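You operate a simulated robot arm through the tools that you are given. There is no shell and no other tool. Be economical: measure what you need, move in short steps, check, and stop when the job is done.

You run a simulated two-armed robot. Do the job below in one go: nothing can be reset, and whatever is moved stays where it is left.

TASK
Hold the empty white jug on the top of the long bench steady with one hand and put the bit block marked "B" from the top of the long bench in it with the other. Then take the roll of white tape and put it on top of the banded silver tin on the top of the long bench. Then stack the box marked "leads" from the top of the long bench on top of the box labelled "gels". The order counts.

The check looks at the end state, three seconds after you hand in, the way a careful person would. Anything else that was tipped, shoved, dropped, spilled or broken makes it a failure.

THE ROBOT
Two 7-joint arms with fingered hands on one trunk, on a base that drives. Base frame: it is fixed to the floor where the robot stands at the start and does not move with it; the origin is under the middle of the robot, x ahead of it, y to its left, z up. Readings come in mm, degrees, newtons and seconds.
The left shoulder is at the start at [29, 222, 1369], the right one opposite. With the tool pointing down near the work surface each hand reaches from about 100 to 680 mm from the robot's upright axis, wherever it stands, measured 20 degrees to its own side. Places, roughly: banded silver tin [1500, -250, 750]; narrow purple box, narrow teal box, upright green  [1750, 0, 750]; roll of white tape (9x9x3 cm) [-900, -200, 800]. Payload 3.8 kg a hand.
The tool frame of a hand sits at the grasp point between the pads (the TCP): z along the fingers, y along the line on which they close. The tips reach 30 mm beyond it. The gripper opens to 104 mm. The gripper's body begins 35 mm behind the TCP. The gripper is a hand of 4 fingers: y runs from the thumb to the fingers, the wrist lies at [-17, -104, -178] in the tool frame, and closing takes about 1.5 s.
Orientation is told as [roll, pitch, yaw] about the base's x, y, z axes, in that order, counted from this pose: with the fingers straight down and the wrist toward the robot, the tool's x, y and z point along [0, 1, 0], [1, 0, 0] and [0, 0, -1] of the base frame.

THE INTERFACE
- The arms move only by the tool nudge_tool. It takes "left_series", "right_series" or both (then of equal length, played together; a hand with none holds still); each is a list of rows, each a list of 7 numbers: the shift along the tool's x, y, z in mm, then the turn, a rotation vector about the tool's x, y, z in degrees, then the opening, from 0 (shut) to 1 (fully open). In form: [[tx, ty, tz, wx, wy, wz, jaw], ...]. A call has 1 to 8 rows; each row is the pose to reach, as a shift and turn from the pose commanded when the call began, along the tool's axes at that moment. A row lasts 0.2 s, in which the tool goes at most 50 mm and 8.6 degrees; a call with a longer step from one row to the next is refused whole, and so is a gripper value outside its range. A pose out of reach is approached as far as the arm can. The call stops where the force on the tool passes 40 N (or 10 N more than at its start, if that is more) or the arm is blocked; 0.2 s more then pass. The fingers move at their own pace (about 72 mm/s each) and stop on an object; they squeeze with about 31 N. The grip force told is the motor's: it shows also when the fingers shut on nothing. Time passes only in rows, and 0.2 s behind the last, so rows that repeat a pose let the fingers close. The reply holds the time, the measured pose of the TCP, the force on the tool along the base axes, the opening and the grip force, in the units named above and with some noise, with the torque about the TCP (base axes, N m) and any sound that the robot's microphone picked up, and new pictures: "views" is both (left out), scene, wrist or none (wrist: the cameras of the hands that moved).
- Cameras (640 x 400 px; columns grow to the right, rows downward): "scene" is now at [32.6, -11.9, 1510.8]; the picture's right is [-0.98, -0.21, 0.01], its down [-0.19, 0.89, -0.42] and it looks along [0.08, -0.41, -0.91] (base axes); focal length 214 px, centre (320, 200). "left" rides on the left gripper at [-66, -90, -126] in its tool frame; the picture's right is [-0.78, -0.30, 0.56], its down [0.57, -0.70, 0.42] and it looks along [0.27, 0.65, 0.71] (tool axes); focal length 275 px, centre (320, 200). "right" rides on the right gripper at [66, -90, -126] in its tool frame; the picture's right is [-0.78, 0.30, -0.56], its down [-0.57, -0.70, 0.42] and it looks along [-0.27, 0.65, 0.71] (tool axes); focal length 275 px, centre (320, 200). There is no depth. A picture from a camera that has moved, and an enlarged one, comes with that camera's place and axes in the base frame and with its lens.
- lift_body(by): slides the trunk up (or, below 0, down) by that many mm; the arms and the scene camera ride with it, the base frame stays. It gives what a move gives, with no picture.
- steer(legs): drives the robot by 1 to 6 legs, each [ahead, left, turn to the left] in mm, mm and degrees, along the robot's own axes; the way and the turn of a leg run together, so that a leg with both is an arc; at most 1500 mm and 180 degrees a leg. The arms and the cameras ride along, it lands a little off, and it stops where it bumps. It gives what a move gives, and a new picture of the scene camera.
- grasp_type(shape, hand): the hand has 4 fingers and takes this shape, open, in about a second: jaw (thumb against the fingers, like two jaws); tri (thumb and two fingers); tip (a fingertip pinch); poke (one finger out to press); point (the index stretched); flat (the hand flat); cup (the hand cupped); fist (a fist). The gripper value then closes the fingers along that shape, each until it touches; the sizes above hold for jaw. It gives what a move gives, with no picture.
- pan_tilt(pan, tilt): turns the head with the scene camera to pan (to the left, within 86 degrees either way) and tilt (down, from -29 to 69), counted from straight ahead of the robot. It gives what a move gives, and a new picture of the scene camera.
- close_up(camera, box): a new picture of the part [left, top, right, bottom] of that camera's present view, enlarged. No time passes.
- hand_in(): hands the job in; it is judged then, once.

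Work in short steps. Places have to be worked out from the pictures, the camera data and where the tool is seen: move nearer, look again, correct. Check each grasp and each placing, and mend what went wrong. You have 165 turns and 260 pictures in all, those below and enlarged ones among them. Open the grippers and draw the arms clear of the work before you hand the job in, unless the task says otherwise; then end with one line.

The tools are called as name(argument=value, ...) on one line, values as JSON. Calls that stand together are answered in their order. nudge_tool: Moves the arms, as the interface text tells. Its arguments: {"type":"object","properties":{"left_series":{"type":"array","items":{"type":"array","items":{"type":"number"}}},"right_series":{"type":"array","items":{"type":"array","items":{"type":"number"}}},"views":{"type":"string","enum":["both","scene","wrist","none"]}},"required":[]} The other tools are called the same way: lift_body (by) slides the trunk up or down; grasp_type (shape, hand) gives the hand a shape; steer (legs) drives the base; pan_tilt (pan, tilt) turns the head that bears the scene camera; close_up (camera, box) takes an enlarged picture of a part of a camera's view; hand_in () hands the job in.

At the start:

```text
clock: 0.0
left_tool_pos: [318.7, 96.2, 1011.1]
left_orientation: [25.5, 4.3, 6.0]
left_force: [0.1, -0.6, -0.4]
left_ft_torque: [-0.01, -0.02, 0.02]
left_grip_width: 103.8
left_gripper_force: 0.1
left_shape: jaw
right_tool_pos: [286.1, -402.1, 1120.4]
right_orientation: [-1.1, 0.1, -1.1]
right_force: [-1.1, -0.6, -0.2]
right_ft_torque: [0.01, -0.01, 0.0]
right_grip_width: 103.7
right_gripper_force: 0.1
right_shape: jaw
trunk travel left (down, up): [-524.0, 232.0]
robot x, y, heading: [-6.5, -2.4, -1.0]
head pan, tilt: [-77.0, 66.8]
```

scene: 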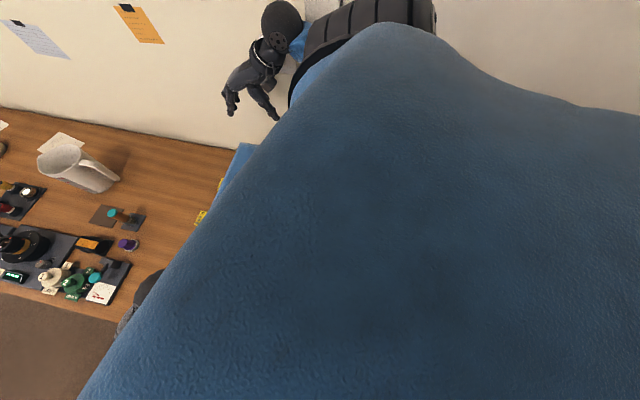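
right: 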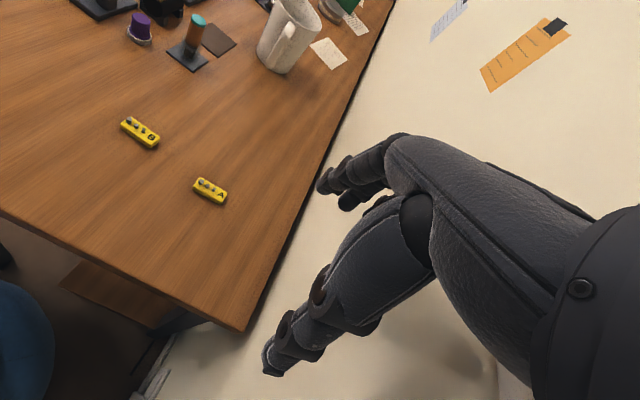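
left: 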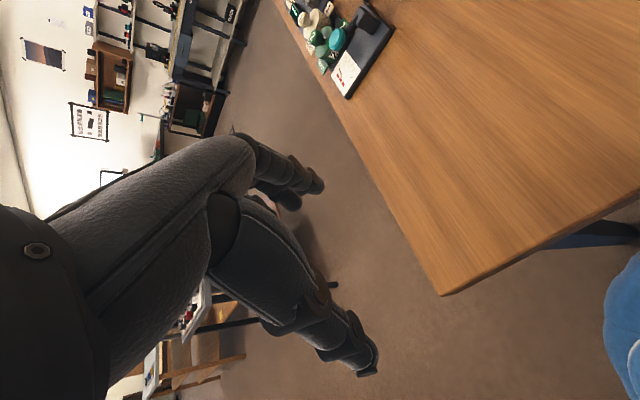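

The head is looking at the robot's own body; I'll turn it ahead and look over the bench.

pan_tilt(pan=0, tilt=35)

pan_tilt(pan=0, tilt=60)

```text
clock: 1.5
left_tool_pos: [319.5, 92.3, 1009.7]
left_orientation: [26.5, 4.1, 6.2]
left_force: [0.6, 0.5, -0.1]
left_ft_torque: [0.01, -0.03, -0.01]
left_grip_width: 103.7
left_gripper_force: 0.0
left_shape: jaw
right_tool_pos: [285.6, -409.8, 1115.6]
right_orientation: [0.0, 0.1, -1.2]
right_force: [-0.1, 0.0, -0.3]
right_ft_torque: [0.02, -0.01, -0.02]
right_grip_width: 103.8
right_gripper_force: 0.1
right_shape: jaw
trunk travel left (down, up): [-524.0, 232.0]
robot x, y, heading: [-2.7, -3.3, -0.7]
head pan, tilt: [0.0, 35.0]
camera scene: at [108.7, 40.8, 1550.0], right [-0.02, -1.0, 0.03], down [-0.58, -0.01, -0.82], along [0.82, -0.03, -0.58], focal length 214 px, centre (320, 200)
```

scene: 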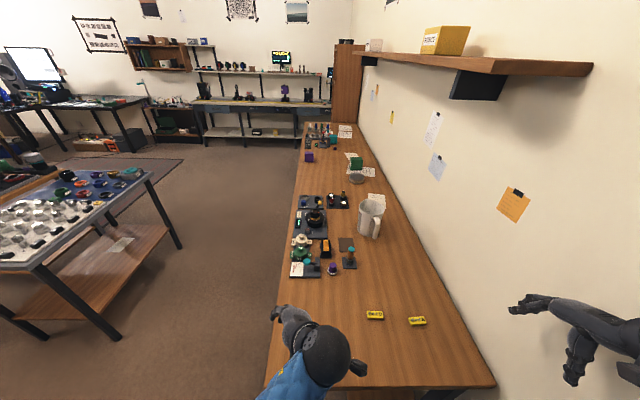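

```text
clock: 2.4
left_tool_pos: [320.0, 93.4, 1009.5]
left_orientation: [26.5, 4.2, 6.1]
left_force: [-0.1, -0.9, 0.0]
left_ft_torque: [-0.01, 0.0, -0.01]
left_grip_width: 103.7
left_gripper_force: 0.0
left_shape: jaw
right_tool_pos: [285.7, -410.1, 1116.4]
right_orientation: [0.0, 0.2, -1.4]
right_force: [0.2, 0.0, 0.3]
right_ft_torque: [-0.02, 0.01, -0.04]
right_grip_width: 103.9
right_gripper_force: 0.1
right_shape: jaw
trunk travel left (down, up): [-524.0, 232.0]
robot x, y, heading: [-2.3, -0.3, -0.9]
head pan, tilt: [0.0, 60.0]
camera scene: at [87.1, 40.0, 1515.9], right [-0.01, -1.0, 0.03], down [-0.87, 0.0, -0.5], along [0.5, -0.03, -0.87], focal length 214 px, centre (320, 200)
```

scene: 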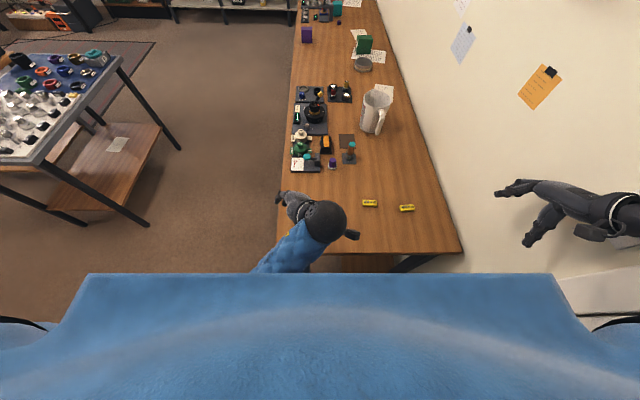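

The bench runs ahead along x, with its top at about z 815 by triangulating the blocks. I'll tilt up and zoom for the labelled boxes and the tin.

pan_tilt(pan=0, tilt=35)

close_up(camera="scene", box=[280, 110, 400, 185])

close_up(camera="scene", box=[280, 180, 440, 280])

```text
clock: 3.3
left_tool_pos: [319.2, 92.9, 1010.4]
left_orientation: [26.5, 4.2, 6.2]
left_force: [-0.6, 0.1, 0.2]
left_ft_torque: [0.02, -0.03, 0.01]
left_grip_width: 103.7
left_gripper_force: 0.0
left_shape: jaw
right_tool_pos: [286.0, -408.8, 1115.3]
right_orientation: [0.0, 0.2, -1.4]
right_force: [-0.1, 0.5, 0.4]
right_ft_torque: [0.01, 0.0, -0.01]
right_grip_width: 103.8
right_gripper_force: 0.0
right_shape: jaw
trunk travel left (down, up): [-524.0, 232.0]
robot x, y, heading: [-3.9, 2.9, -1.1]
head pan, tilt: [0.0, 35.0]
camera scene: at [108.5, 40.6, 1550.0], right [-0.01, -1.0, 0.03], down [-0.58, -0.01, -0.82], along [0.82, -0.03, -0.58], focal length 214 px, centre (320, 200)
```

scene: 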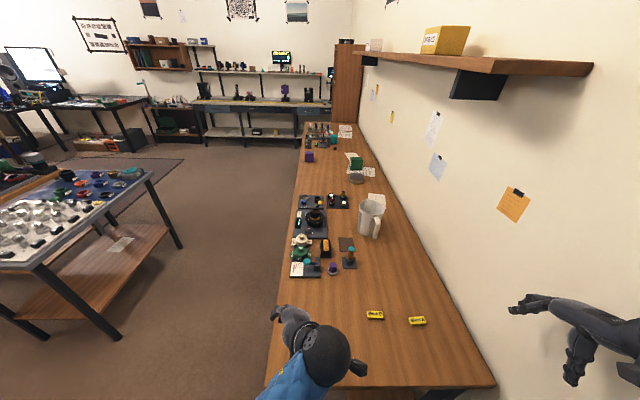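

```text
5.33 times, centred on (340, 148) of scene
camera zoom: at [108.5, 40.6, 1550.0], right [-0.01, -1.0, 0.03], down [-0.58, -0.01, -0.82], along [0.82, -0.03, -0.58], focal length 1144 px, centre (213, 480)
```

zoom: 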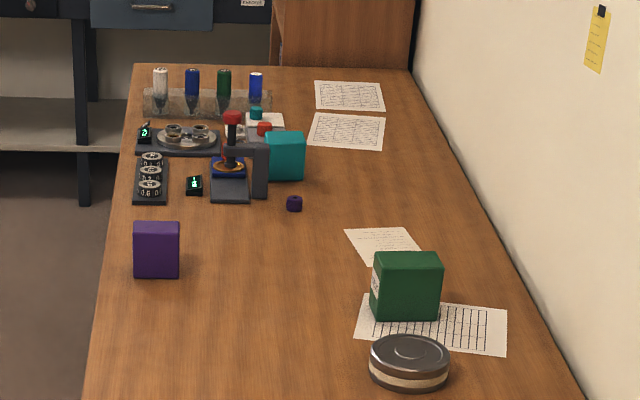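

```text
4.00 times, centred on (360, 230) of scene
camera zoom: at [108.5, 40.6, 1550.0], right [-0.01, -1.0, 0.03], down [-0.58, -0.01, -0.82], along [0.82, -0.03, -0.58], focal length 858 px, centre (160, 80)
```

zoom: 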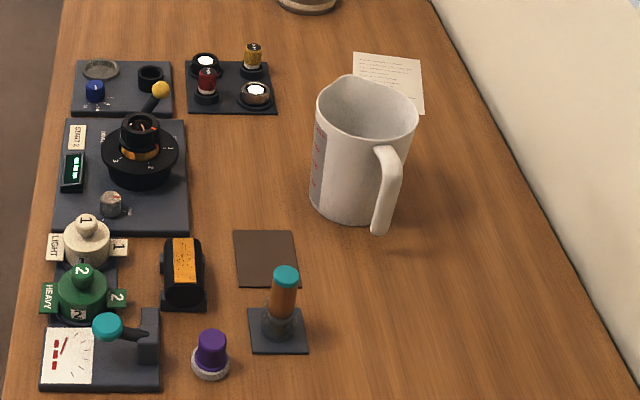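

Block B sits near [465, -172], its long axis along y, which suits the right hand in its present orientation. I'll hover the right hand over it.

nudge_tool(right_series=[[30, 22, 20, 0, 0, 0, 1], [60, 45, 40, 0, 0, 0, 1], [90, 67, 60, 0, 0, 0, 1], [120, 89, 80, 0, 0, 0, 1], [150, 111, 100, 0, 0, 0, 1], [180, 134, 120, 0, 0, 0, 1], [210, 156, 140, 0, 0, 0, 1], [237, 179, 155, 0, 0, 0, 1]], views="both")

```text
clock: 5.1
left_tool_pos: [315.8, 69.0, 1014.1]
left_orientation: [27.4, 3.9, 6.2]
left_force: [-0.4, -0.2, 0.6]
left_ft_torque: [-0.03, 0.0, -0.02]
left_grip_width: 104.2
left_gripper_force: 0.0
left_shape: jaw
right_tool_pos: [464.3, -196.2, 957.6]
right_orientation: [0.5, -0.1, -1.0]
right_force: [-0.4, 0.5, 0.1]
right_ft_torque: [-0.02, -0.02, -0.01]
right_grip_width: 104.0
right_gripper_force: 0.1
right_shape: jaw
trunk travel left (down, up): [-524.0, 232.0]
robot x, y, heading: [-3.6, 0.6, -1.0]
head pan, tilt: [0.0, 35.0]
camera scene: at [101.6, 1.8, 1550.3], right [-0.01, -1.0, 0.0], down [-0.57, 0.01, -0.82], along [0.82, -0.01, -0.57], focal length 214 px, centre (320, 200)
camera right: at [376.8, -128.9, 1083.7], right [0.28, -0.79, 0.55], down [-0.71, -0.56, -0.43], along [0.65, -0.27, -0.72], focal length 275 px, centre (320, 200)
```

scene: 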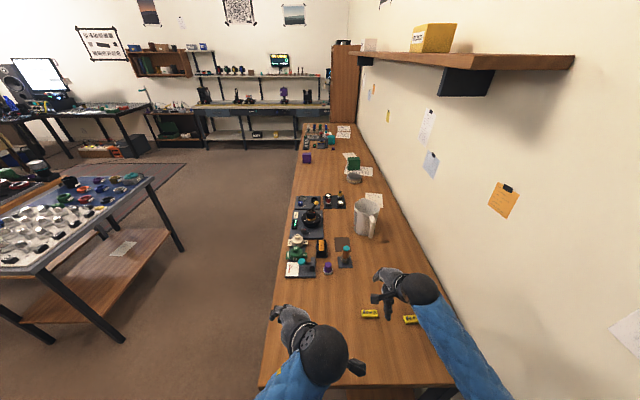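
right: 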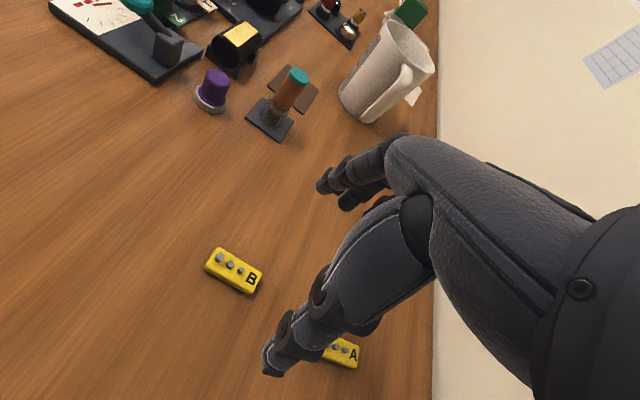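

B is at about [476, -172] with its top near z 820, consistent from three views. I'll center over it and come down partway.

nudge_tool(right_series=[[12, 6, 30, 0, 0, 0, 1], [24, 12, 60, 0, 0, 0, 1], [24, 12, 85, 0, 0, 0, 1]], views="both")

close_up(camera="scene", box=[340, 250, 460, 325])

```text
clock: 5.9
left_tool_pos: [316.9, 67.9, 1012.8]
left_orientation: [27.4, 4.0, 6.3]
left_force: [0.5, 0.3, 1.2]
left_ft_torque: [-0.01, -0.01, -0.03]
left_grip_width: 103.9
left_gripper_force: 0.0
left_shape: jaw
right_tool_pos: [478.1, -174.1, 870.1]
right_orientation: [0.8, 0.1, -0.9]
right_force: [0.6, -0.2, -0.4]
right_ft_torque: [0.02, -0.04, 0.02]
right_grip_width: 104.2
right_gripper_force: 0.0
right_shape: jaw
trunk travel left (down, up): [-524.0, 232.0]
robot x, y, heading: [-6.1, -1.3, -1.1]
head pan, tilt: [0.0, 35.0]
camera scene: at [104.1, -1.1, 1550.1], right [-0.02, -1.0, 0.0], down [-0.57, 0.01, -0.82], along [0.82, -0.01, -0.57], focal length 214 px, centre (320, 200)
camera right: at [390.6, -107.3, 997.3], right [0.28, -0.79, 0.55], down [-0.71, -0.55, -0.43], along [0.64, -0.27, -0.72], focal length 275 px, centre (320, 200)
```

scene: 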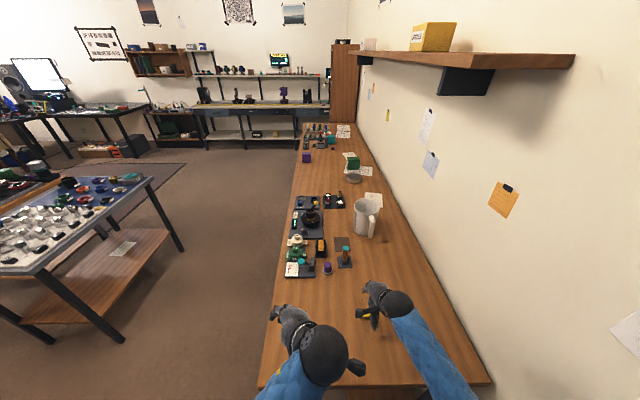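
right: 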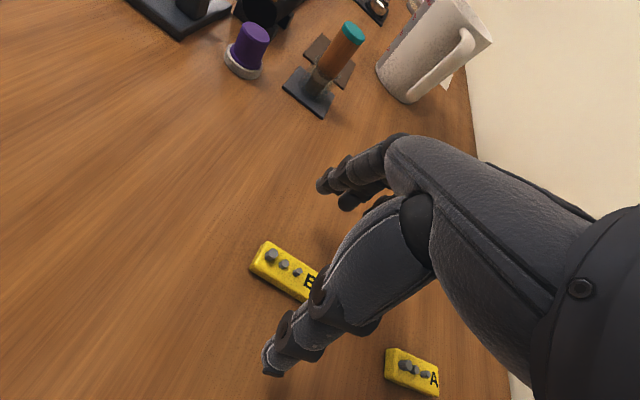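

```text
5.33 times, centred on (400, 288) of scene
camera zoom: at [104.1, -1.1, 1550.1], right [-0.02, -1.0, 0.0], down [-0.57, 0.01, -0.82], along [0.82, -0.01, -0.57], focal length 1144 px, centre (-107, -267)
```

zoom: 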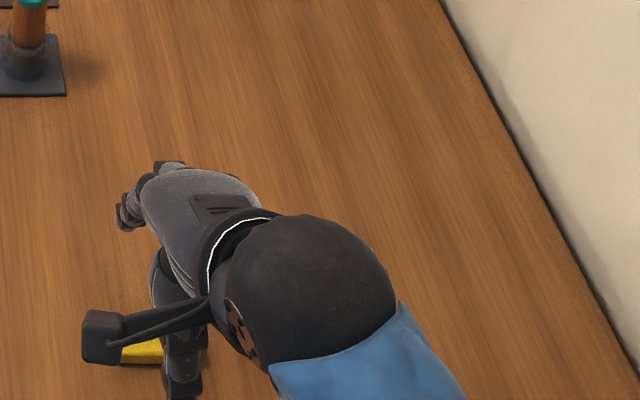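

B lies almost centered between the fingers; I'll descend to about z 835, watching the force.

nudge_tool(right_series=[[0, -4, 20, 0, 0, 0, 1], [0, -4, 30, 0, 0, 0, 1], [0, -4, 36, 0, 0, 0, 1]], views="wrist")

```text
clock: 6.7
left_tool_pos: [316.4, 68.2, 1013.0]
left_orientation: [27.3, 3.9, 6.3]
left_force: [0.0, -0.4, -0.9]
left_ft_torque: [0.0, 0.04, 0.01]
left_grip_width: 103.9
left_gripper_force: 0.0
left_shape: jaw
right_tool_pos: [475.2, -174.0, 833.3]
right_orientation: [0.8, 0.0, -1.0]
right_force: [-0.2, -0.2, 1.0]
right_ft_torque: [0.0, 0.0, 0.02]
right_grip_width: 103.6
right_gripper_force: 0.0
right_shape: jaw
trunk travel left (down, up): [-524.0, 232.0]
robot x, y, heading: [-1.1, -4.9, -1.0]
head pan, tilt: [0.0, 35.0]
camera right: at [387.1, -107.1, 961.2], right [0.28, -0.79, 0.55], down [-0.71, -0.55, -0.43], along [0.64, -0.27, -0.72], focal length 275 px, centre (320, 200)
```

right: 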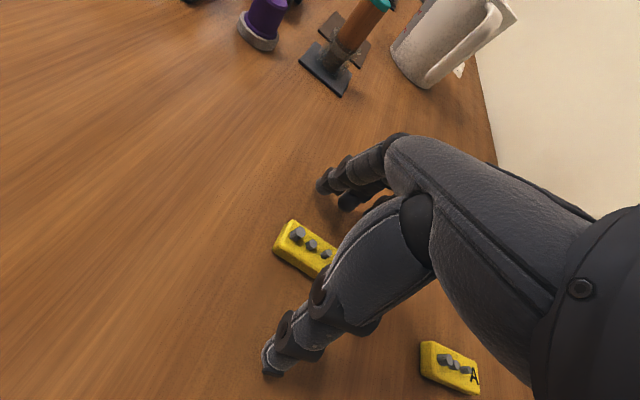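

Triangulation puts the block top at z≈817, so the tips (803) already straddle it. I'll go 3 mm lower and close.

nudge_tool(right_series=[[0, 0, 3, 0, 0, 0, 1], [0, 0, 3, 0, 0, 0, 0.5], [0, 0, 3, 0, 0, 0, 0], [0, 0, 3, 0, 0, 0, 0], [0, 0, 3, 0, 0, 0, 0], [0, 0, 3, 0, 0, 0, 0], [0, 0, 3, 0, 0, 0, 0], [0, 0, 3, 0, 0, 0, 0]], views="wrist")

```text
clock: 8.5
left_tool_pos: [316.2, 68.3, 1012.8]
left_orientation: [27.4, 4.0, 6.3]
left_force: [-0.3, 0.4, 0.2]
left_ft_torque: [0.02, 0.03, 0.0]
left_grip_width: 103.7
left_gripper_force: 0.2
left_shape: jaw
right_tool_pos: [474.8, -174.3, 831.4]
right_orientation: [0.9, 0.0, -0.9]
right_force: [0.3, 0.3, -0.4]
right_ft_torque: [0.02, -0.01, -0.02]
right_grip_width: 18.5
right_gripper_force: 31.1
right_shape: jaw
trunk travel left (down, up): [-524.0, 232.0]
robot x, y, heading: [-7.6, 0.8, -0.8]
head pan, tilt: [0.0, 35.0]
camera right: at [387.0, -107.2, 958.5], right [0.28, -0.79, 0.55], down [-0.71, -0.55, -0.43], along [0.64, -0.27, -0.72], focal length 275 px, centre (320, 200)
```

right: 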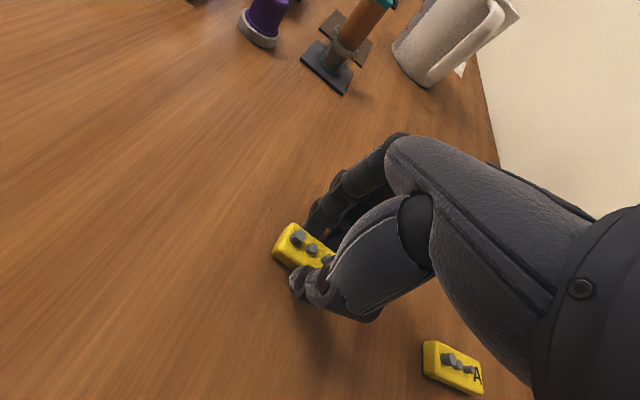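

B is gripped (18.5 mm wide). I'll lift it and draw both hands up and back for driving.

nudge_tool(right_series=[[0, 0, -40, 0, 0, 0, 0], [0, 0, -80, 0, 0, 0, 0], [0, 0, -120, 0, 0, 0, 0], [0, -20, -160, 0, 0, 0, 0], [0, -50, -200, 0, 0, 0, 0], [-10, -80, -230, 0, 0, 0, 0], [-20, -110, -265, 0, 0, 0, 0], [-30, -140, -295, 0, 0, 0, 0]], left_series=[[0, 0, -15, 0, 0, 0, 1], [0, 0, -30, 0, 0, 0, 1], [0, 0, -45, 0, 0, 0, 1], [0, 0, -60, 0, 0, 0, 1], [0, 0, -75, 0, 0, 0, 1], [0, 0, -90, 0, 0, 0, 1], [0, 0, -105, 0, 0, 0, 1], [0, 0, -120, 0, 0, 0, 1]], views="wrist")

```text
clock: 9.3
left_tool_pos: [323.5, 104.0, 1025.4]
left_orientation: [36.8, 2.6, 7.2]
left_force: [0.8, 0.3, -0.2]
left_ft_torque: [-0.02, -0.03, 0.01]
left_grip_width: 103.9
left_gripper_force: 0.0
left_shape: jaw
right_tool_pos: [471.7, -176.3, 957.3]
right_orientation: [0.7, 0.0, -1.0]
right_force: [0.6, 0.4, -0.8]
right_ft_torque: [-0.03, 0.01, 0.0]
right_grip_width: 18.7
right_gripper_force: 31.1
right_shape: jaw
trunk travel left (down, up): [-524.0, 232.0]
robot x, y, heading: [-3.2, -1.4, -0.5]
head pan, tilt: [0.0, 35.0]
stopped in row 4 (left hand): the arm was blocked; the commanded pose is now the measured one
camera right: at [383.3, -108.7, 1084.0], right [0.28, -0.79, 0.55], down [-0.71, -0.56, -0.43], along [0.64, -0.27, -0.72], focal length 275 px, centre (320, 200)
camera left: at [254.1, -31.9, 1092.0], right [-0.3, -0.33, -0.9], down [-0.78, 0.62, 0.03], along [0.54, 0.71, -0.44], focal length 275 px, centre (320, 200)
```

right: 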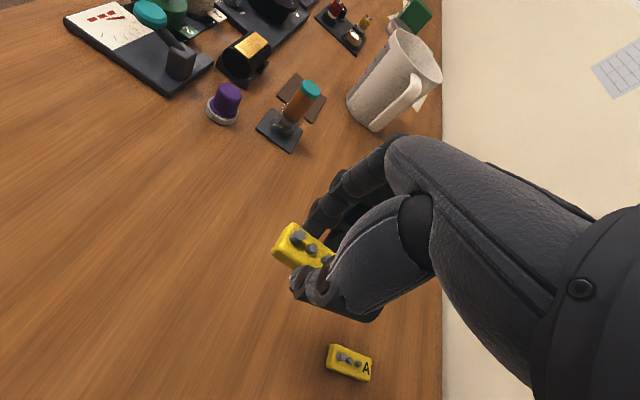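
left: 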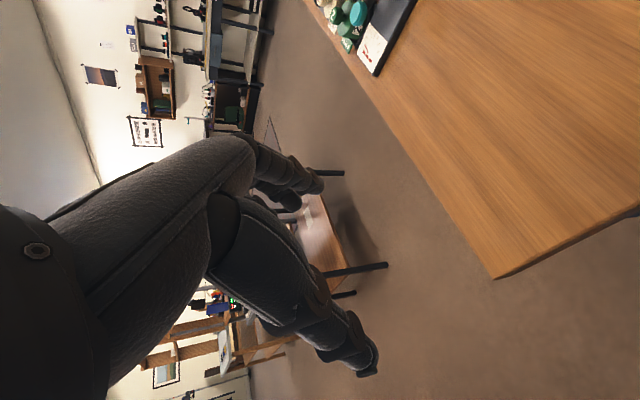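

B is up in the hand. The left arm hit a limit in that direction, so I'll leave it and retract only the right.

nudge_tool(right_series=[[0, -30, -35, 0, 0, 0, 0], [-10, -60, -70, 0, 0, 0, 0], [-20, -90, -105, 0, 0, 0, 0], [-30, -120, -140, 0, 0, 0, 0], [-40, -150, -160, 0, 0, 0, 0]], views="none")

pan_tilt(pan=0, tilt=55)

```text
clock: 10.6
left_tool_pos: [323.7, 103.2, 1027.1]
left_orientation: [36.8, 2.7, 7.1]
left_force: [0.7, -0.4, -0.7]
left_ft_torque: [0.02, 0.0, -0.04]
left_grip_width: 103.9
left_gripper_force: 0.0
left_shape: jaw
right_tool_pos: [357.1, -211.6, 1105.1]
right_orientation: [0.7, 0.1, -1.0]
right_force: [1.1, -0.4, -0.7]
right_ft_torque: [-0.01, 0.03, 0.02]
right_grip_width: 18.5
right_gripper_force: 30.3
right_shape: jaw
right hand out of reach, approached as far as the arm can: row 5
trunk travel left (down, up): [-524.0, 232.0]
robot x, y, heading: [-4.6, 1.9, -0.9]
head pan, tilt: [0.0, 35.0]
```

```text
clock: 11.4
left_tool_pos: [323.7, 103.4, 1026.6]
left_orientation: [36.9, 2.6, 7.1]
left_force: [-1.2, -0.7, 0.3]
left_ft_torque: [0.02, 0.02, 0.0]
left_grip_width: 103.7
left_gripper_force: 0.1
left_shape: jaw
right_tool_pos: [355.8, -211.6, 1104.1]
right_orientation: [0.7, 0.0, -1.1]
right_force: [0.1, 0.5, -1.4]
right_ft_torque: [0.04, 0.0, 0.06]
right_grip_width: 18.7
right_gripper_force: 30.6
right_shape: jaw
trunk travel left (down, up): [-524.0, 232.0]
robot x, y, heading: [-5.0, 0.8, -1.2]
head pan, tilt: [0.0, 55.0]
camera scene: at [88.4, -1.0, 1521.9], right [-0.02, -1.0, 0.0], down [-0.82, 0.01, -0.57], along [0.57, -0.01, -0.82], focal length 214 px, centre (320, 200)
```

scene: 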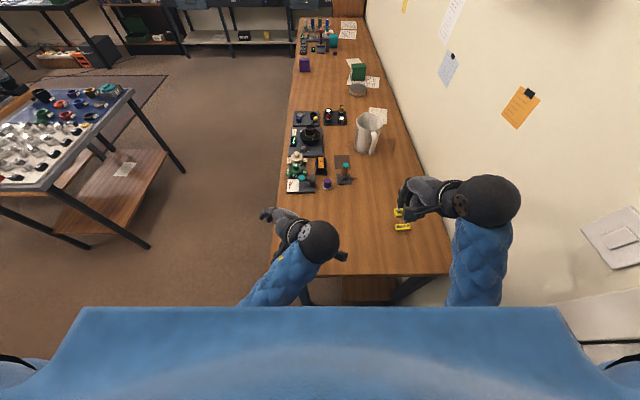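

I'll raise the trunk for clearance over the bench, then strafe left into the aisle.

lift_body(by=180)

steer(legs=[[-100, 0, 0], [0, 520, 0]])

```text
clock: 12.7
left_tool_pos: [334.0, 156.2, 1147.1]
left_orientation: [44.9, -0.2, 7.4]
left_force: [-0.9, -0.1, 0.1]
left_ft_torque: [-0.02, 0.0, -0.03]
left_grip_width: 103.9
left_gripper_force: 0.1
left_shape: jaw
right_tool_pos: [354.9, -212.5, 1232.8]
right_orientation: [0.7, -0.1, -1.0]
right_force: [-0.2, 0.4, -0.9]
right_ft_torque: [0.02, 0.01, 0.0]
right_grip_width: 18.6
right_gripper_force: 30.9
right_shape: jaw
trunk travel left (down, up): [-652.0, 104.0]
robot x, y, heading: [-2.3, 0.8, -0.9]
head pan, tilt: [0.0, 55.0]
stopped: the arm was blocked; the commanded pose is now the measured one
```

```text
clock: 16.5
left_tool_pos: [241.6, 677.9, 1145.7]
left_orientation: [44.8, 0.0, 7.6]
left_force: [0.6, -1.0, -0.1]
left_ft_torque: [-0.01, 0.0, 0.0]
left_grip_width: 104.0
left_gripper_force: 0.1
left_shape: jaw
right_tool_pos: [263.0, 309.1, 1232.7]
right_orientation: [0.7, 0.0, -1.0]
right_force: [-0.2, 1.2, -1.0]
right_ft_torque: [-0.04, -0.04, 0.01]
right_grip_width: 18.6
right_gripper_force: 30.9
right_shape: jaw
trunk travel left (down, up): [-652.0, 104.0]
robot x, y, heading: [-95.9, 520.6, -0.9]
head pan, tilt: [0.0, 55.0]
camera scene: at [-11.9, 520.7, 1650.4], right [-0.01, -1.0, 0.0], down [-0.82, 0.01, -0.57], along [0.57, -0.01, -0.82], focal length 214 px, centre (320, 200)
```

scene: 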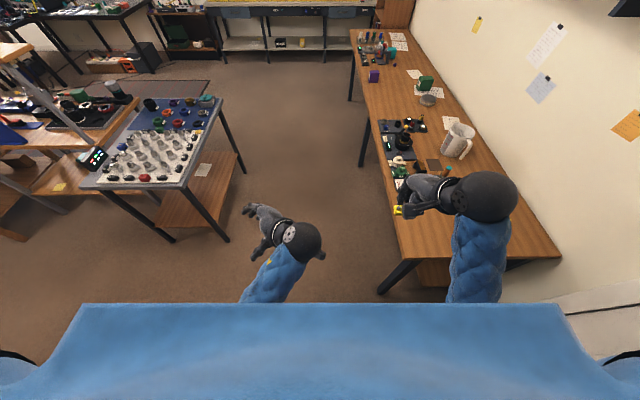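

The aisle is clear; I'll drive ahead level with the jug and turn right to face the bench.

steer(legs=[[990, 0, 0], [0, 0, -89]])

pan_tilt(pan=0, tilt=50)

```text
clock: 25.4
left_tool_pos: [1052.3, 178.0, 1145.2]
left_orientation: [45.0, 0.0, -81.1]
left_force: [-0.7, -0.7, 0.4]
left_ft_torque: [0.01, -0.02, 0.01]
left_grip_width: 103.8
left_gripper_force: 0.0
left_shape: jaw
right_tool_pos: [683.9, 145.9, 1233.4]
right_orientation: [0.7, -0.2, -89.6]
right_force: [0.7, -0.5, -0.7]
right_ft_torque: [-0.04, 0.0, 0.0]
right_grip_width: 18.4
right_gripper_force: 31.6
right_shape: jaw
trunk travel left (down, up): [-652.0, 104.0]
robot x, y, heading: [885.6, 513.5, -89.0]
head pan, tilt: [0.0, 55.0]
camera scene: at [890.3, 427.5, 1650.4], right [-1.0, -0.01, 0.0], down [-0.01, 0.82, -0.57], along [0.01, -0.57, -0.82], focal length 214 px, centre (320, 200)
```

scene: 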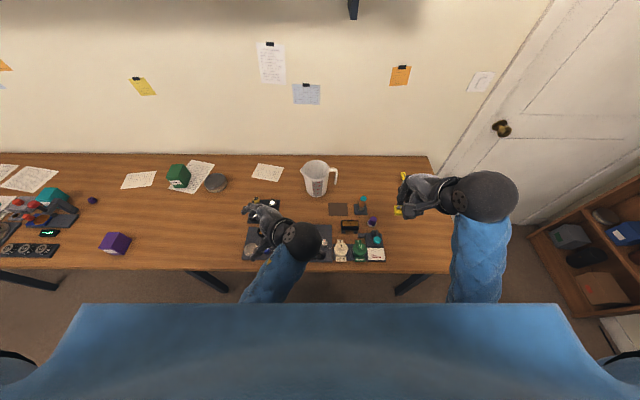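

```text
clock: 26.1
left_tool_pos: [1052.3, 175.9, 1145.8]
left_orientation: [45.0, -0.1, -81.1]
left_force: [0.5, 0.6, 0.3]
left_ft_torque: [0.01, 0.0, 0.03]
left_grip_width: 103.7
left_gripper_force: 0.0
left_shape: jaw
right_tool_pos: [684.3, 146.0, 1233.3]
right_orientation: [0.6, -0.1, -89.6]
right_force: [-0.4, 0.0, -1.2]
right_ft_torque: [0.0, 0.01, -0.01]
right_grip_width: 18.4
right_gripper_force: 31.0
right_shape: jaw
trunk travel left (down, up): [-652.0, 104.0]
robot x, y, heading: [889.3, 508.7, -89.5]
head pan, tilt: [0.0, 50.0]
camera scene: at [890.3, 422.6, 1656.9], right [-1.0, -0.01, 0.0], down [-0.01, 0.77, -0.64], along [0.01, -0.64, -0.77], focal length 214 px, centre (320, 200)
```

scene: 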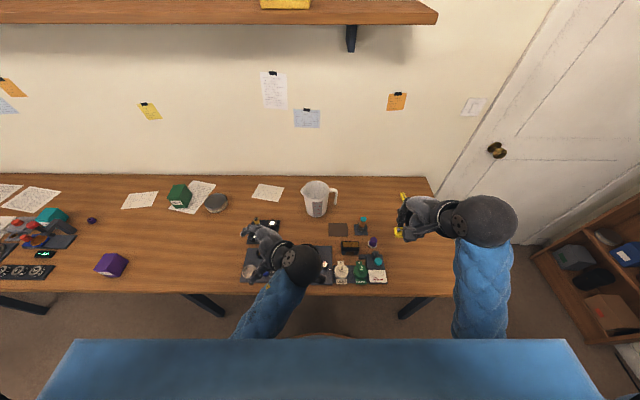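

I have a clear view. I'll zoom on the jug and the boxes.

close_up(camera="scene", box=[270, 170, 390, 245])

close_up(camera="scene", box=[80, 175, 240, 275])

```text
5.33 times, centred on (330, 208) of scene
camera zoom: at [890.3, 422.6, 1656.9], right [-1.0, -0.01, 0.0], down [-0.01, 0.77, -0.64], along [0.01, -0.64, -0.77], focal length 1144 px, centre (267, 160)
```

zoom: 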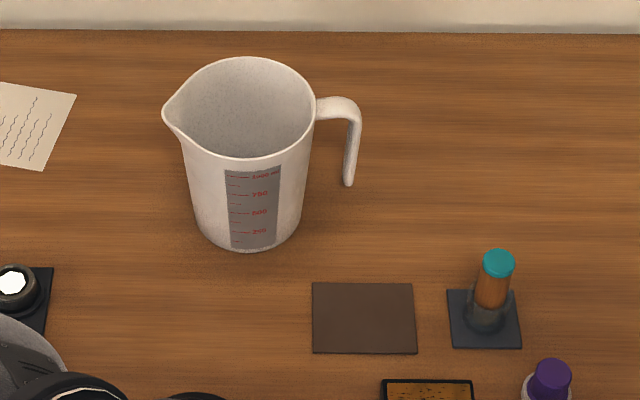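

```text
4.00 times, centred on (160, 225) of scene
camera zoom: at [890.3, 422.6, 1656.9], right [-1.0, -0.01, 0.0], down [-0.01, 0.77, -0.64], along [0.01, -0.64, -0.77], focal length 858 px, centre (960, 100)
```

zoom: 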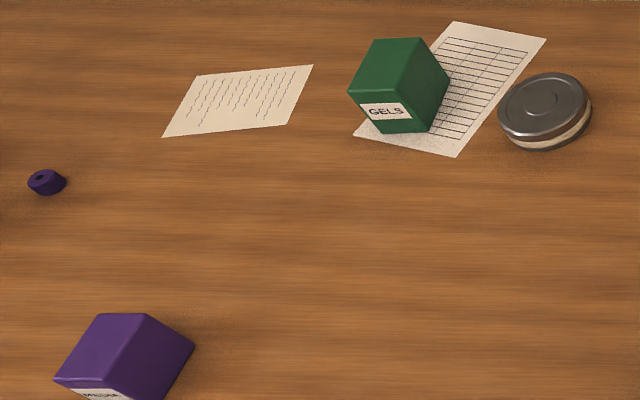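

The jug is a measuring jug with its handle toward -x and spout toward +x. The green box is GELS. I'll move in toward the bench.

steer(legs=[[180, 0, 0]])

```text
clock: 27.6
left_tool_pos: [1053.8, -4.7, 1145.8]
left_orientation: [45.0, 0.0, -81.2]
left_force: [0.3, -0.5, -0.7]
left_ft_torque: [0.01, -0.01, 0.03]
left_grip_width: 103.9
left_gripper_force: 0.0
left_shape: jaw
right_tool_pos: [685.7, -34.9, 1231.8]
right_orientation: [0.7, -0.1, -89.6]
right_force: [0.0, -0.2, -1.4]
right_ft_torque: [0.01, 0.01, 0.03]
right_grip_width: 18.4
right_gripper_force: 31.1
right_shape: jaw
trunk travel left (down, up): [-652.0, 104.0]
robot x, y, heading: [885.6, 328.0, -89.2]
head pan, tilt: [0.0, 50.0]
camera scene: at [892.3, 241.1, 1656.8], right [-1.0, -0.01, 0.0], down [-0.01, 0.77, -0.64], along [0.01, -0.64, -0.77], focal length 214 px, centre (320, 200)
```

scene: 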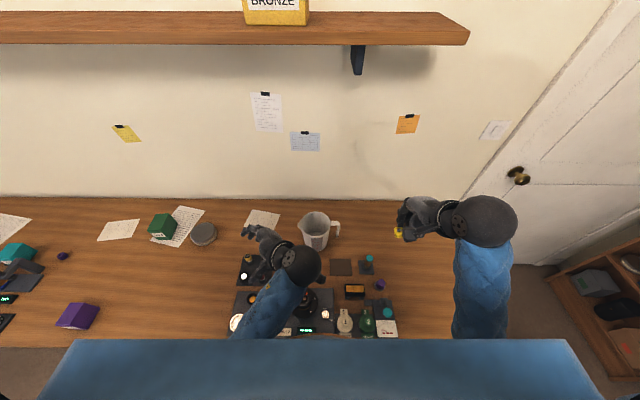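

Closer now. I'll zoom on the jug again to triangulate it.

close_up(camera="scene", box=[270, 200, 350, 250])

```text
8.00 times, centred on (310, 225) of scene
camera zoom: at [892.3, 241.1, 1656.8], right [-1.0, -0.01, 0.0], down [-0.01, 0.77, -0.64], along [0.01, -0.64, -0.77], focal length 1716 px, centre (400, 0)
```

zoom: 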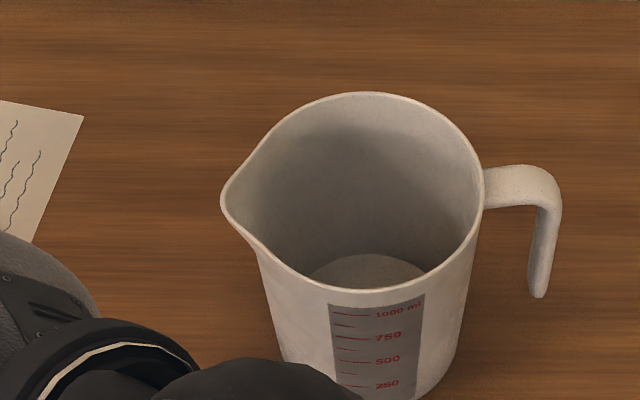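

Jug centre ≈ [917, -235], rim z ≈ 937, radius ≈ 60. I'll level the left hand first by undoing its 45° roll, reaching slightly forward.

nudge_tool(left_series=[[0, 8, 0, 0, -5.6, 0, 1], [0, 16, 0, 0, -11.2, 0, 1], [0, 24, 0, 0, -16.9, 0, 1], [0, 32, 0, 0, -22.5, 0, 1], [0, 40, 0, 0, -28, 0, 1], [0, 48, 0, 0, -33.7, 0, 1], [0, 56, 0, 0, -39.4, 0, 1], [0, 64, 0, 0, -45, 0, 1]], views="none")

```text
clock: 29.0
left_tool_pos: [1107.3, -43.8, 1132.3]
left_orientation: [19.8, -0.4, -82.2]
left_force: [-0.8, 0.2, 0.8]
left_ft_torque: [-0.01, -0.03, -0.01]
left_grip_width: 104.0
left_gripper_force: 0.1
left_shape: jaw
right_tool_pos: [686.9, -33.6, 1232.5]
right_orientation: [0.7, -0.2, -89.6]
right_force: [0.9, 0.2, 0.0]
right_ft_torque: [0.01, 0.01, -0.02]
right_grip_width: 18.4
right_gripper_force: 31.3
right_shape: jaw
trunk travel left (down, up): [-652.0, 104.0]
robot x, y, heading: [892.1, 330.5, -89.5]
head pan, tilt: [0.0, 50.0]
stopped in row 7 (left hand): the arm was blocked; the commanded pose is now the measured one
```

The arm seems too folded at this height. I'll go down and forward while finishing the leveling.

nudge_tool(left_series=[[-10, 15, 15, 0, 0, 0, 1], [-20, 30, 30, 0, -5, 0, 1], [-30, 45, 45, 0, -10, 0, 1], [-40, 60, 60, 0, -15, 0, 1], [-50, 60, 60, 0, -19.5, 0, 1]], views="scene")

```text
clock: 30.2
left_tool_pos: [1102.2, -103.7, 1052.5]
left_orientation: [2.2, -0.1, -82.3]
left_force: [0.1, 0.4, 0.1]
left_ft_torque: [0.01, 0.02, 0.0]
left_grip_width: 104.2
left_gripper_force: 0.0
left_shape: jaw
right_tool_pos: [685.6, -33.5, 1232.8]
right_orientation: [0.6, -0.1, -89.7]
right_force: [-0.1, -0.1, -1.0]
right_ft_torque: [-0.03, 0.01, 0.0]
right_grip_width: 18.3
right_gripper_force: 31.1
right_shape: jaw
trunk travel left (down, up): [-652.0, 104.0]
robot x, y, heading: [891.4, 330.8, -89.4]
head pan, tilt: [0.0, 50.0]
camera scene: at [892.2, 242.9, 1656.9], right [-1.0, -0.01, 0.0], down [-0.01, 0.77, -0.64], along [0.01, -0.64, -0.77], focal length 214 px, centre (320, 200)
```

scene: 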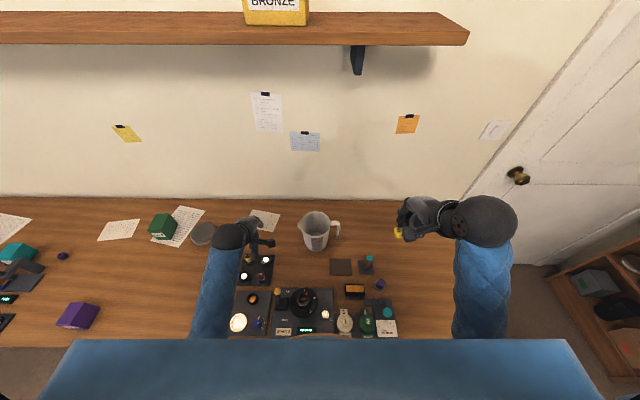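

Left hand is level now. I'll swing it to yaw -135 (wrist away from the jug) above the jug's near-left wall.

nudge_tool(left_series=[[-20, 9, 0, 0, 0, 7, 1], [-40, 18, 0, 0, 0, 14, 1], [-60, 27, 0, 0, 0, 21, 1], [-80, 36, 0, 0, 0, 28, 1], [-100, 45, 0, 0, 0, 35, 1], [-120, 54, 0, 0, 0, 42, 1], [-135, 60, 0, 0, 0, 48, 1], [-145, 62, 0, 0, 0, 53, 1]], views="both")

```text
clock: 32.0
left_tool_pos: [952.7, -188.1, 1058.1]
left_orientation: [0.5, 0.2, -135.4]
left_force: [0.2, -0.2, -0.6]
left_ft_torque: [-0.01, 0.01, -0.04]
left_grip_width: 104.2
left_gripper_force: 0.1
left_shape: jaw
right_tool_pos: [687.2, -34.4, 1231.8]
right_orientation: [0.6, 0.1, -89.6]
right_force: [0.0, -0.2, -1.0]
right_ft_torque: [0.0, -0.01, -0.03]
right_grip_width: 18.3
right_gripper_force: 31.0
right_shape: jaw
trunk travel left (down, up): [-652.0, 104.0]
robot x, y, heading: [887.5, 328.7, -89.3]
head pan, tilt: [0.0, 50.0]
camera scene: at [892.2, 241.9, 1656.9], right [-1.0, -0.01, 0.0], down [-0.01, 0.77, -0.64], along [0.01, -0.64, -0.77], focal length 214 px, centre (320, 200)
camera left: at [969.3, -75.5, 1184.2], right [-0.33, 0.76, -0.56], down [0.9, 0.08, -0.42], along [-0.27, -0.65, -0.71], focal length 275 px, centre (320, 200)
```

scene: 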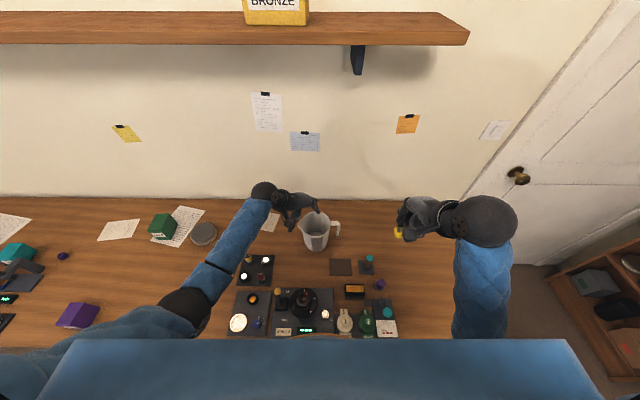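
left: 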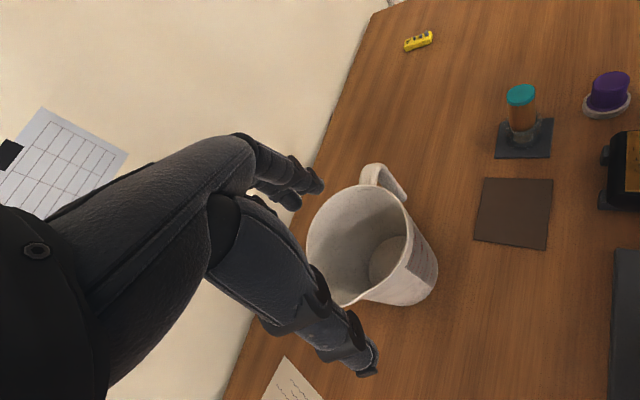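

The left TCP is right above the wall at 45° (radial ≈ 59 mm). I'll narrow the opening and descend so the wall is straddled.

nudge_tool(left_series=[[0, 0, 0, 0, 0, 0, 0.65], [0, 0, 30, 0, 0, 0, 0.65], [0, 0, 60, 0, 0, 0, 0.65], [0, 0, 85, 0, 0, 0, 0.65]], views="both")

```text
clock: 33.0
left_tool_pos: [953.7, -187.9, 972.8]
left_orientation: [0.4, 0.0, -135.2]
left_force: [1.1, -0.4, 0.1]
left_ft_torque: [0.02, -0.01, 0.0]
left_grip_width: 67.9
left_gripper_force: 0.0
left_shape: jaw
right_tool_pos: [686.8, -33.8, 1234.2]
right_orientation: [0.7, 0.0, -89.6]
right_force: [-0.2, -0.2, 0.5]
right_ft_torque: [-0.04, 0.01, -0.01]
right_grip_width: 18.7
right_gripper_force: 30.8
right_shape: jaw
trunk travel left (down, up): [-652.0, 104.0]
robot x, y, heading: [890.8, 327.9, -89.7]
head pan, tilt: [0.0, 50.0]
camera scene: at [892.2, 242.0, 1656.9], right [-1.0, -0.01, 0.0], down [-0.01, 0.77, -0.64], along [0.01, -0.64, -0.77], focal length 214 px, centre (320, 200)
camera left: at [969.7, -75.6, 1098.8], right [-0.33, 0.76, -0.56], down [0.9, 0.09, -0.42], along [-0.27, -0.65, -0.71], focal length 275 px, centre (320, 200)
```

scene: 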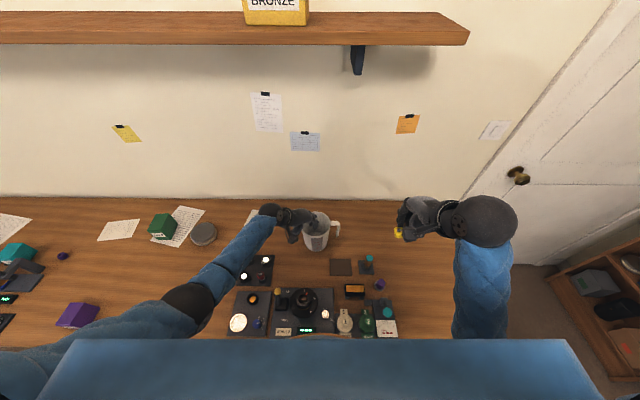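
left: 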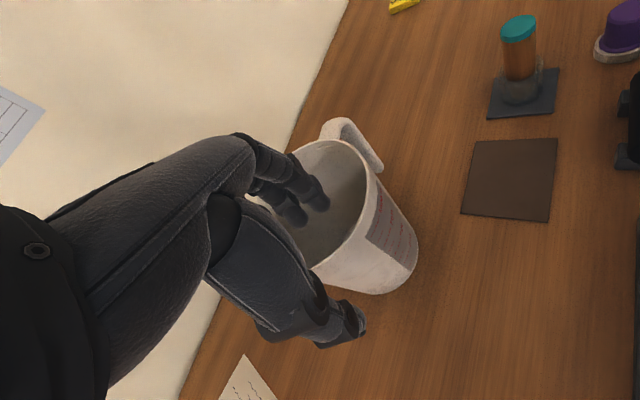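

Fingers are above the opening and the thumb is outside. I'll descend 33 mm more.

nudge_tool(left_series=[[0, 0, 17, 0, 0, 0, 0.65], [0, 0, 33, 0, 0, 0, 0.65]], views="wrist")

close_up(camera="scene", box=[250, 190, 370, 265])

```text
clock: 33.6
left_tool_pos: [953.5, -187.9, 939.6]
left_orientation: [0.4, 0.0, -135.2]
left_force: [0.1, 0.0, -0.2]
left_ft_torque: [0.0, -0.02, 0.02]
left_grip_width: 68.0
left_gripper_force: 0.0
left_shape: jaw
right_tool_pos: [685.8, -34.7, 1232.3]
right_orientation: [0.7, 0.0, -89.6]
right_force: [0.1, 0.9, -0.1]
right_ft_torque: [0.02, -0.03, 0.01]
right_grip_width: 18.4
right_gripper_force: 30.8
right_shape: jaw
trunk travel left (down, up): [-652.0, 104.0]
robot x, y, heading: [889.4, 330.5, -89.2]
head pan, tilt: [0.0, 50.0]
camera left: at [969.9, -75.7, 1065.8], right [-0.33, 0.76, -0.56], down [0.9, 0.09, -0.42], along [-0.27, -0.65, -0.71], focal length 275 px, centre (320, 200)
```

left: 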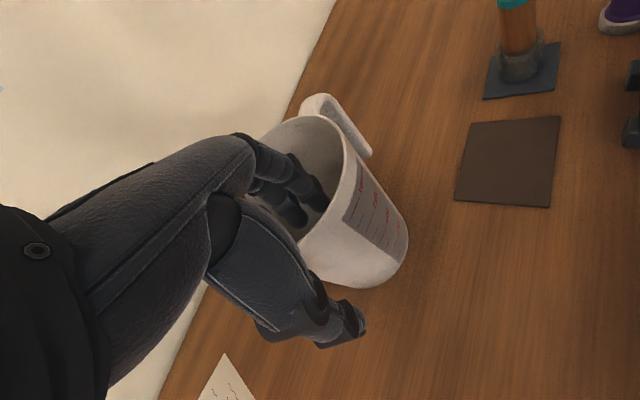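

```text
5.33 times, centred on (310, 228) of scene
camera zoom: at [892.2, 242.0, 1656.9], right [-1.0, -0.01, 0.0], down [-0.01, 0.77, -0.64], along [0.01, -0.64, -0.77], focal length 1144 px, centre (373, 53)
```

zoom: 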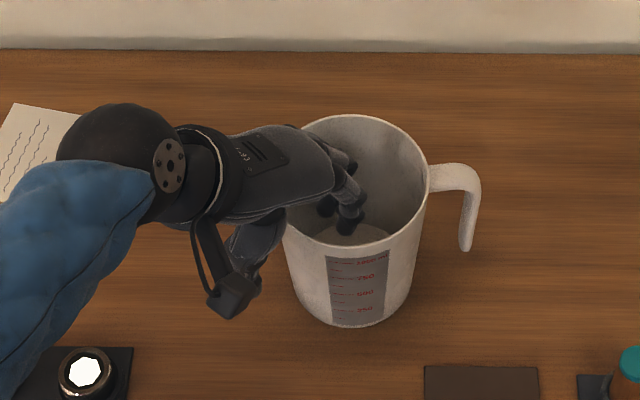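

Straddled nicely with half the opening still free. I'll close the left hand on the wall.

nudge_tool(left_series=[[0, 0, 0, 0, 0, 0, 0.4], [0, 0, 0, 0, 0, 0, 0.2], [0, 0, 0, 0, 0, 0, 0], [0, 0, 0, 0, 0, 0, 0], [0, 0, 0, 0, 0, 0, 0], [0, 0, 0, 0, 0, 0, 0]], views="wrist")

close_up(camera="scene", box=[250, 190, 370, 265])

```text
clock: 35.0
left_tool_pos: [952.8, -187.7, 940.0]
left_orientation: [0.4, 0.1, -135.3]
left_force: [-1.1, 0.2, -0.3]
left_ft_torque: [-0.04, 0.03, 0.0]
left_grip_width: 0.0
left_gripper_force: 31.0
left_shape: jaw
right_tool_pos: [686.1, -35.2, 1231.8]
right_orientation: [0.7, -0.1, -89.6]
right_force: [0.0, 0.1, -0.3]
right_ft_torque: [-0.01, 0.02, 0.01]
right_grip_width: 18.4
right_gripper_force: 30.8
right_shape: jaw
trunk travel left (down, up): [-652.0, 104.0]
robot x, y, heading: [892.2, 334.6, -89.4]
head pan, tilt: [0.0, 50.0]
camera left: at [969.8, -75.5, 1066.0], right [-0.33, 0.76, -0.56], down [0.9, 0.09, -0.42], along [-0.27, -0.65, -0.71], focal length 275 px, centre (320, 200)
```

left: 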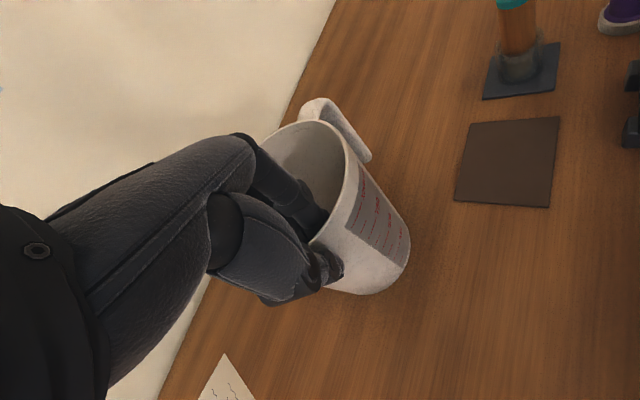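

```text
5.33 times, centred on (310, 228) of scene
camera zoom: at [892.2, 242.2, 1656.9], right [-1.0, -0.01, 0.0], down [-0.01, 0.77, -0.64], along [0.01, -0.64, -0.77], focal length 1144 px, centre (373, 53)
```

zoom: 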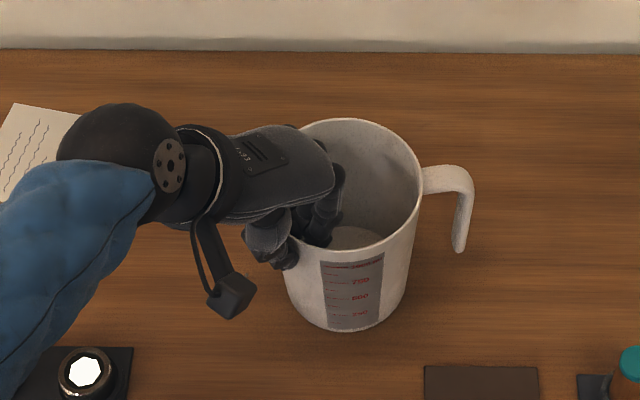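

The jug wall is held between the left thumb and fingers. Now I'll bring the right hand over the free (-x) side of the opening, turned so its wrist is away from the left hand.

nudge_tool(right_series=[[26, 27, 18, 0, 0, -6.2, 0], [52, 54, 36, 0, 0, -12.5, 0], [78, 81, 54, 0, 0, -18.7, 0], [104, 107, 72, 0, 0, -25, 0], [130, 134, 90, 0, 0, -31, 0], [156, 161, 108, 0, 0, -37.5, 0], [182, 188, 125, 0, 0, -43.7, 0], [208, 213, 135, 0, 0, -50, 0]], left_series=[[0, 0, 0, 0, 0, 0, 0], [0, 0, 0, 0, 0, 0, 0], [0, 0, 0, 0, 0, 0, 0], [0, 0, 0, 0, 0, 0, 0], [0, 0, 0, 0, 0, 0, 0], [0, 0, 0, 0, 0, 0, 0], [0, 0, 0, 0, 0, 0, 0], [0, 0, 0, 0, 0, 0, 0]], views="both")

close_up(camera="scene", box=[250, 180, 410, 280])

```text
clock: 36.8
left_tool_pos: [954.6, -189.7, 939.7]
left_orientation: [0.3, 0.0, -135.3]
left_force: [-0.8, 0.2, 0.6]
left_ft_torque: [-0.04, 0.02, -0.02]
left_grip_width: 0.0
left_gripper_force: 31.3
left_shape: jaw
right_tool_pos: [897.6, -247.3, 1099.6]
right_orientation: [0.5, -0.5, -39.5]
right_force: [0.8, 0.8, -0.7]
right_ft_torque: [0.0, 0.0, 0.03]
right_grip_width: 18.4
right_gripper_force: 30.8
right_shape: jaw
trunk travel left (down, up): [-652.0, 104.0]
robot x, y, heading: [890.5, 329.9, -89.5]
head pan, tilt: [0.0, 50.0]
camera scene: at [893.7, 241.2, 1656.9], right [-1.0, -0.01, 0.0], down [-0.01, 0.77, -0.64], along [0.01, -0.64, -0.77], focal length 214 px, centre (320, 200)
camera right: at [869.9, -137.0, 1225.7], right [-0.27, -0.79, 0.56], down [-0.9, 0.0, -0.44], along [0.34, -0.62, -0.71], focal length 275 px, centre (320, 200)
camera left: at [970.5, -76.3, 1065.8], right [-0.33, 0.76, -0.56], down [0.9, 0.09, -0.42], along [-0.27, -0.65, -0.71], focal length 275 px, centre (320, 200)
```

scene: 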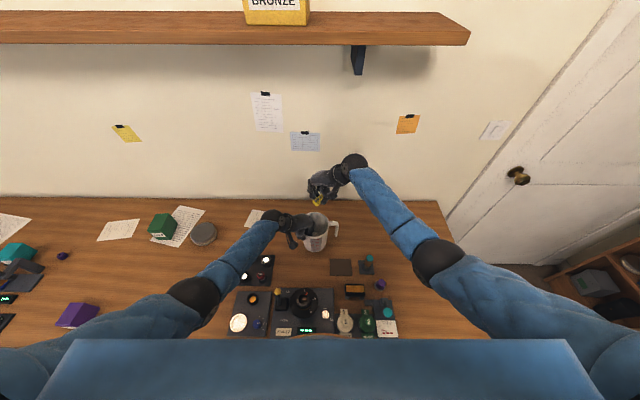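
right: 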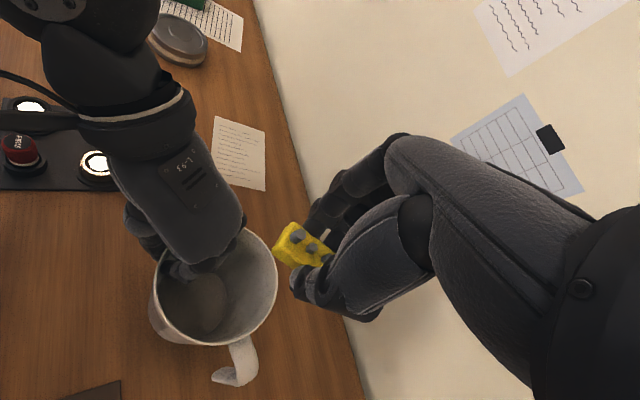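
left: 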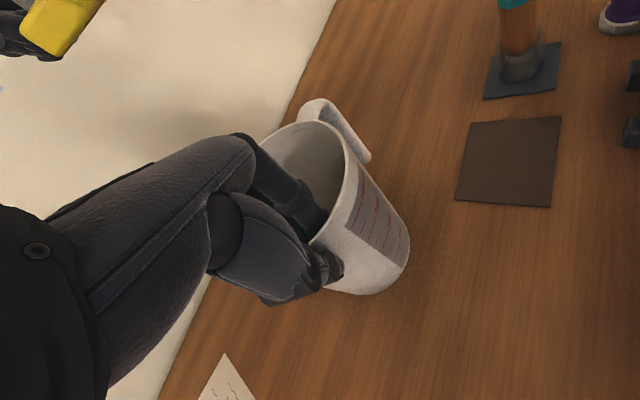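

```text
4.00 times, centred on (330, 230) of scene
camera zoom: at [893.7, 241.2, 1656.9], right [-1.0, -0.01, 0.0], down [-0.01, 0.77, -0.64], along [0.01, -0.64, -0.77], focal length 858 px, centre (280, 80)
```

zoom: 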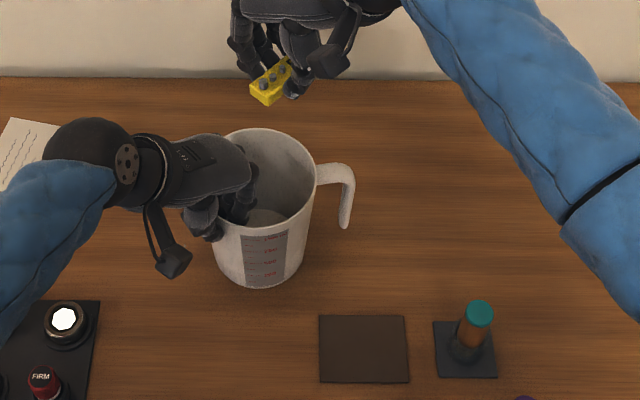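

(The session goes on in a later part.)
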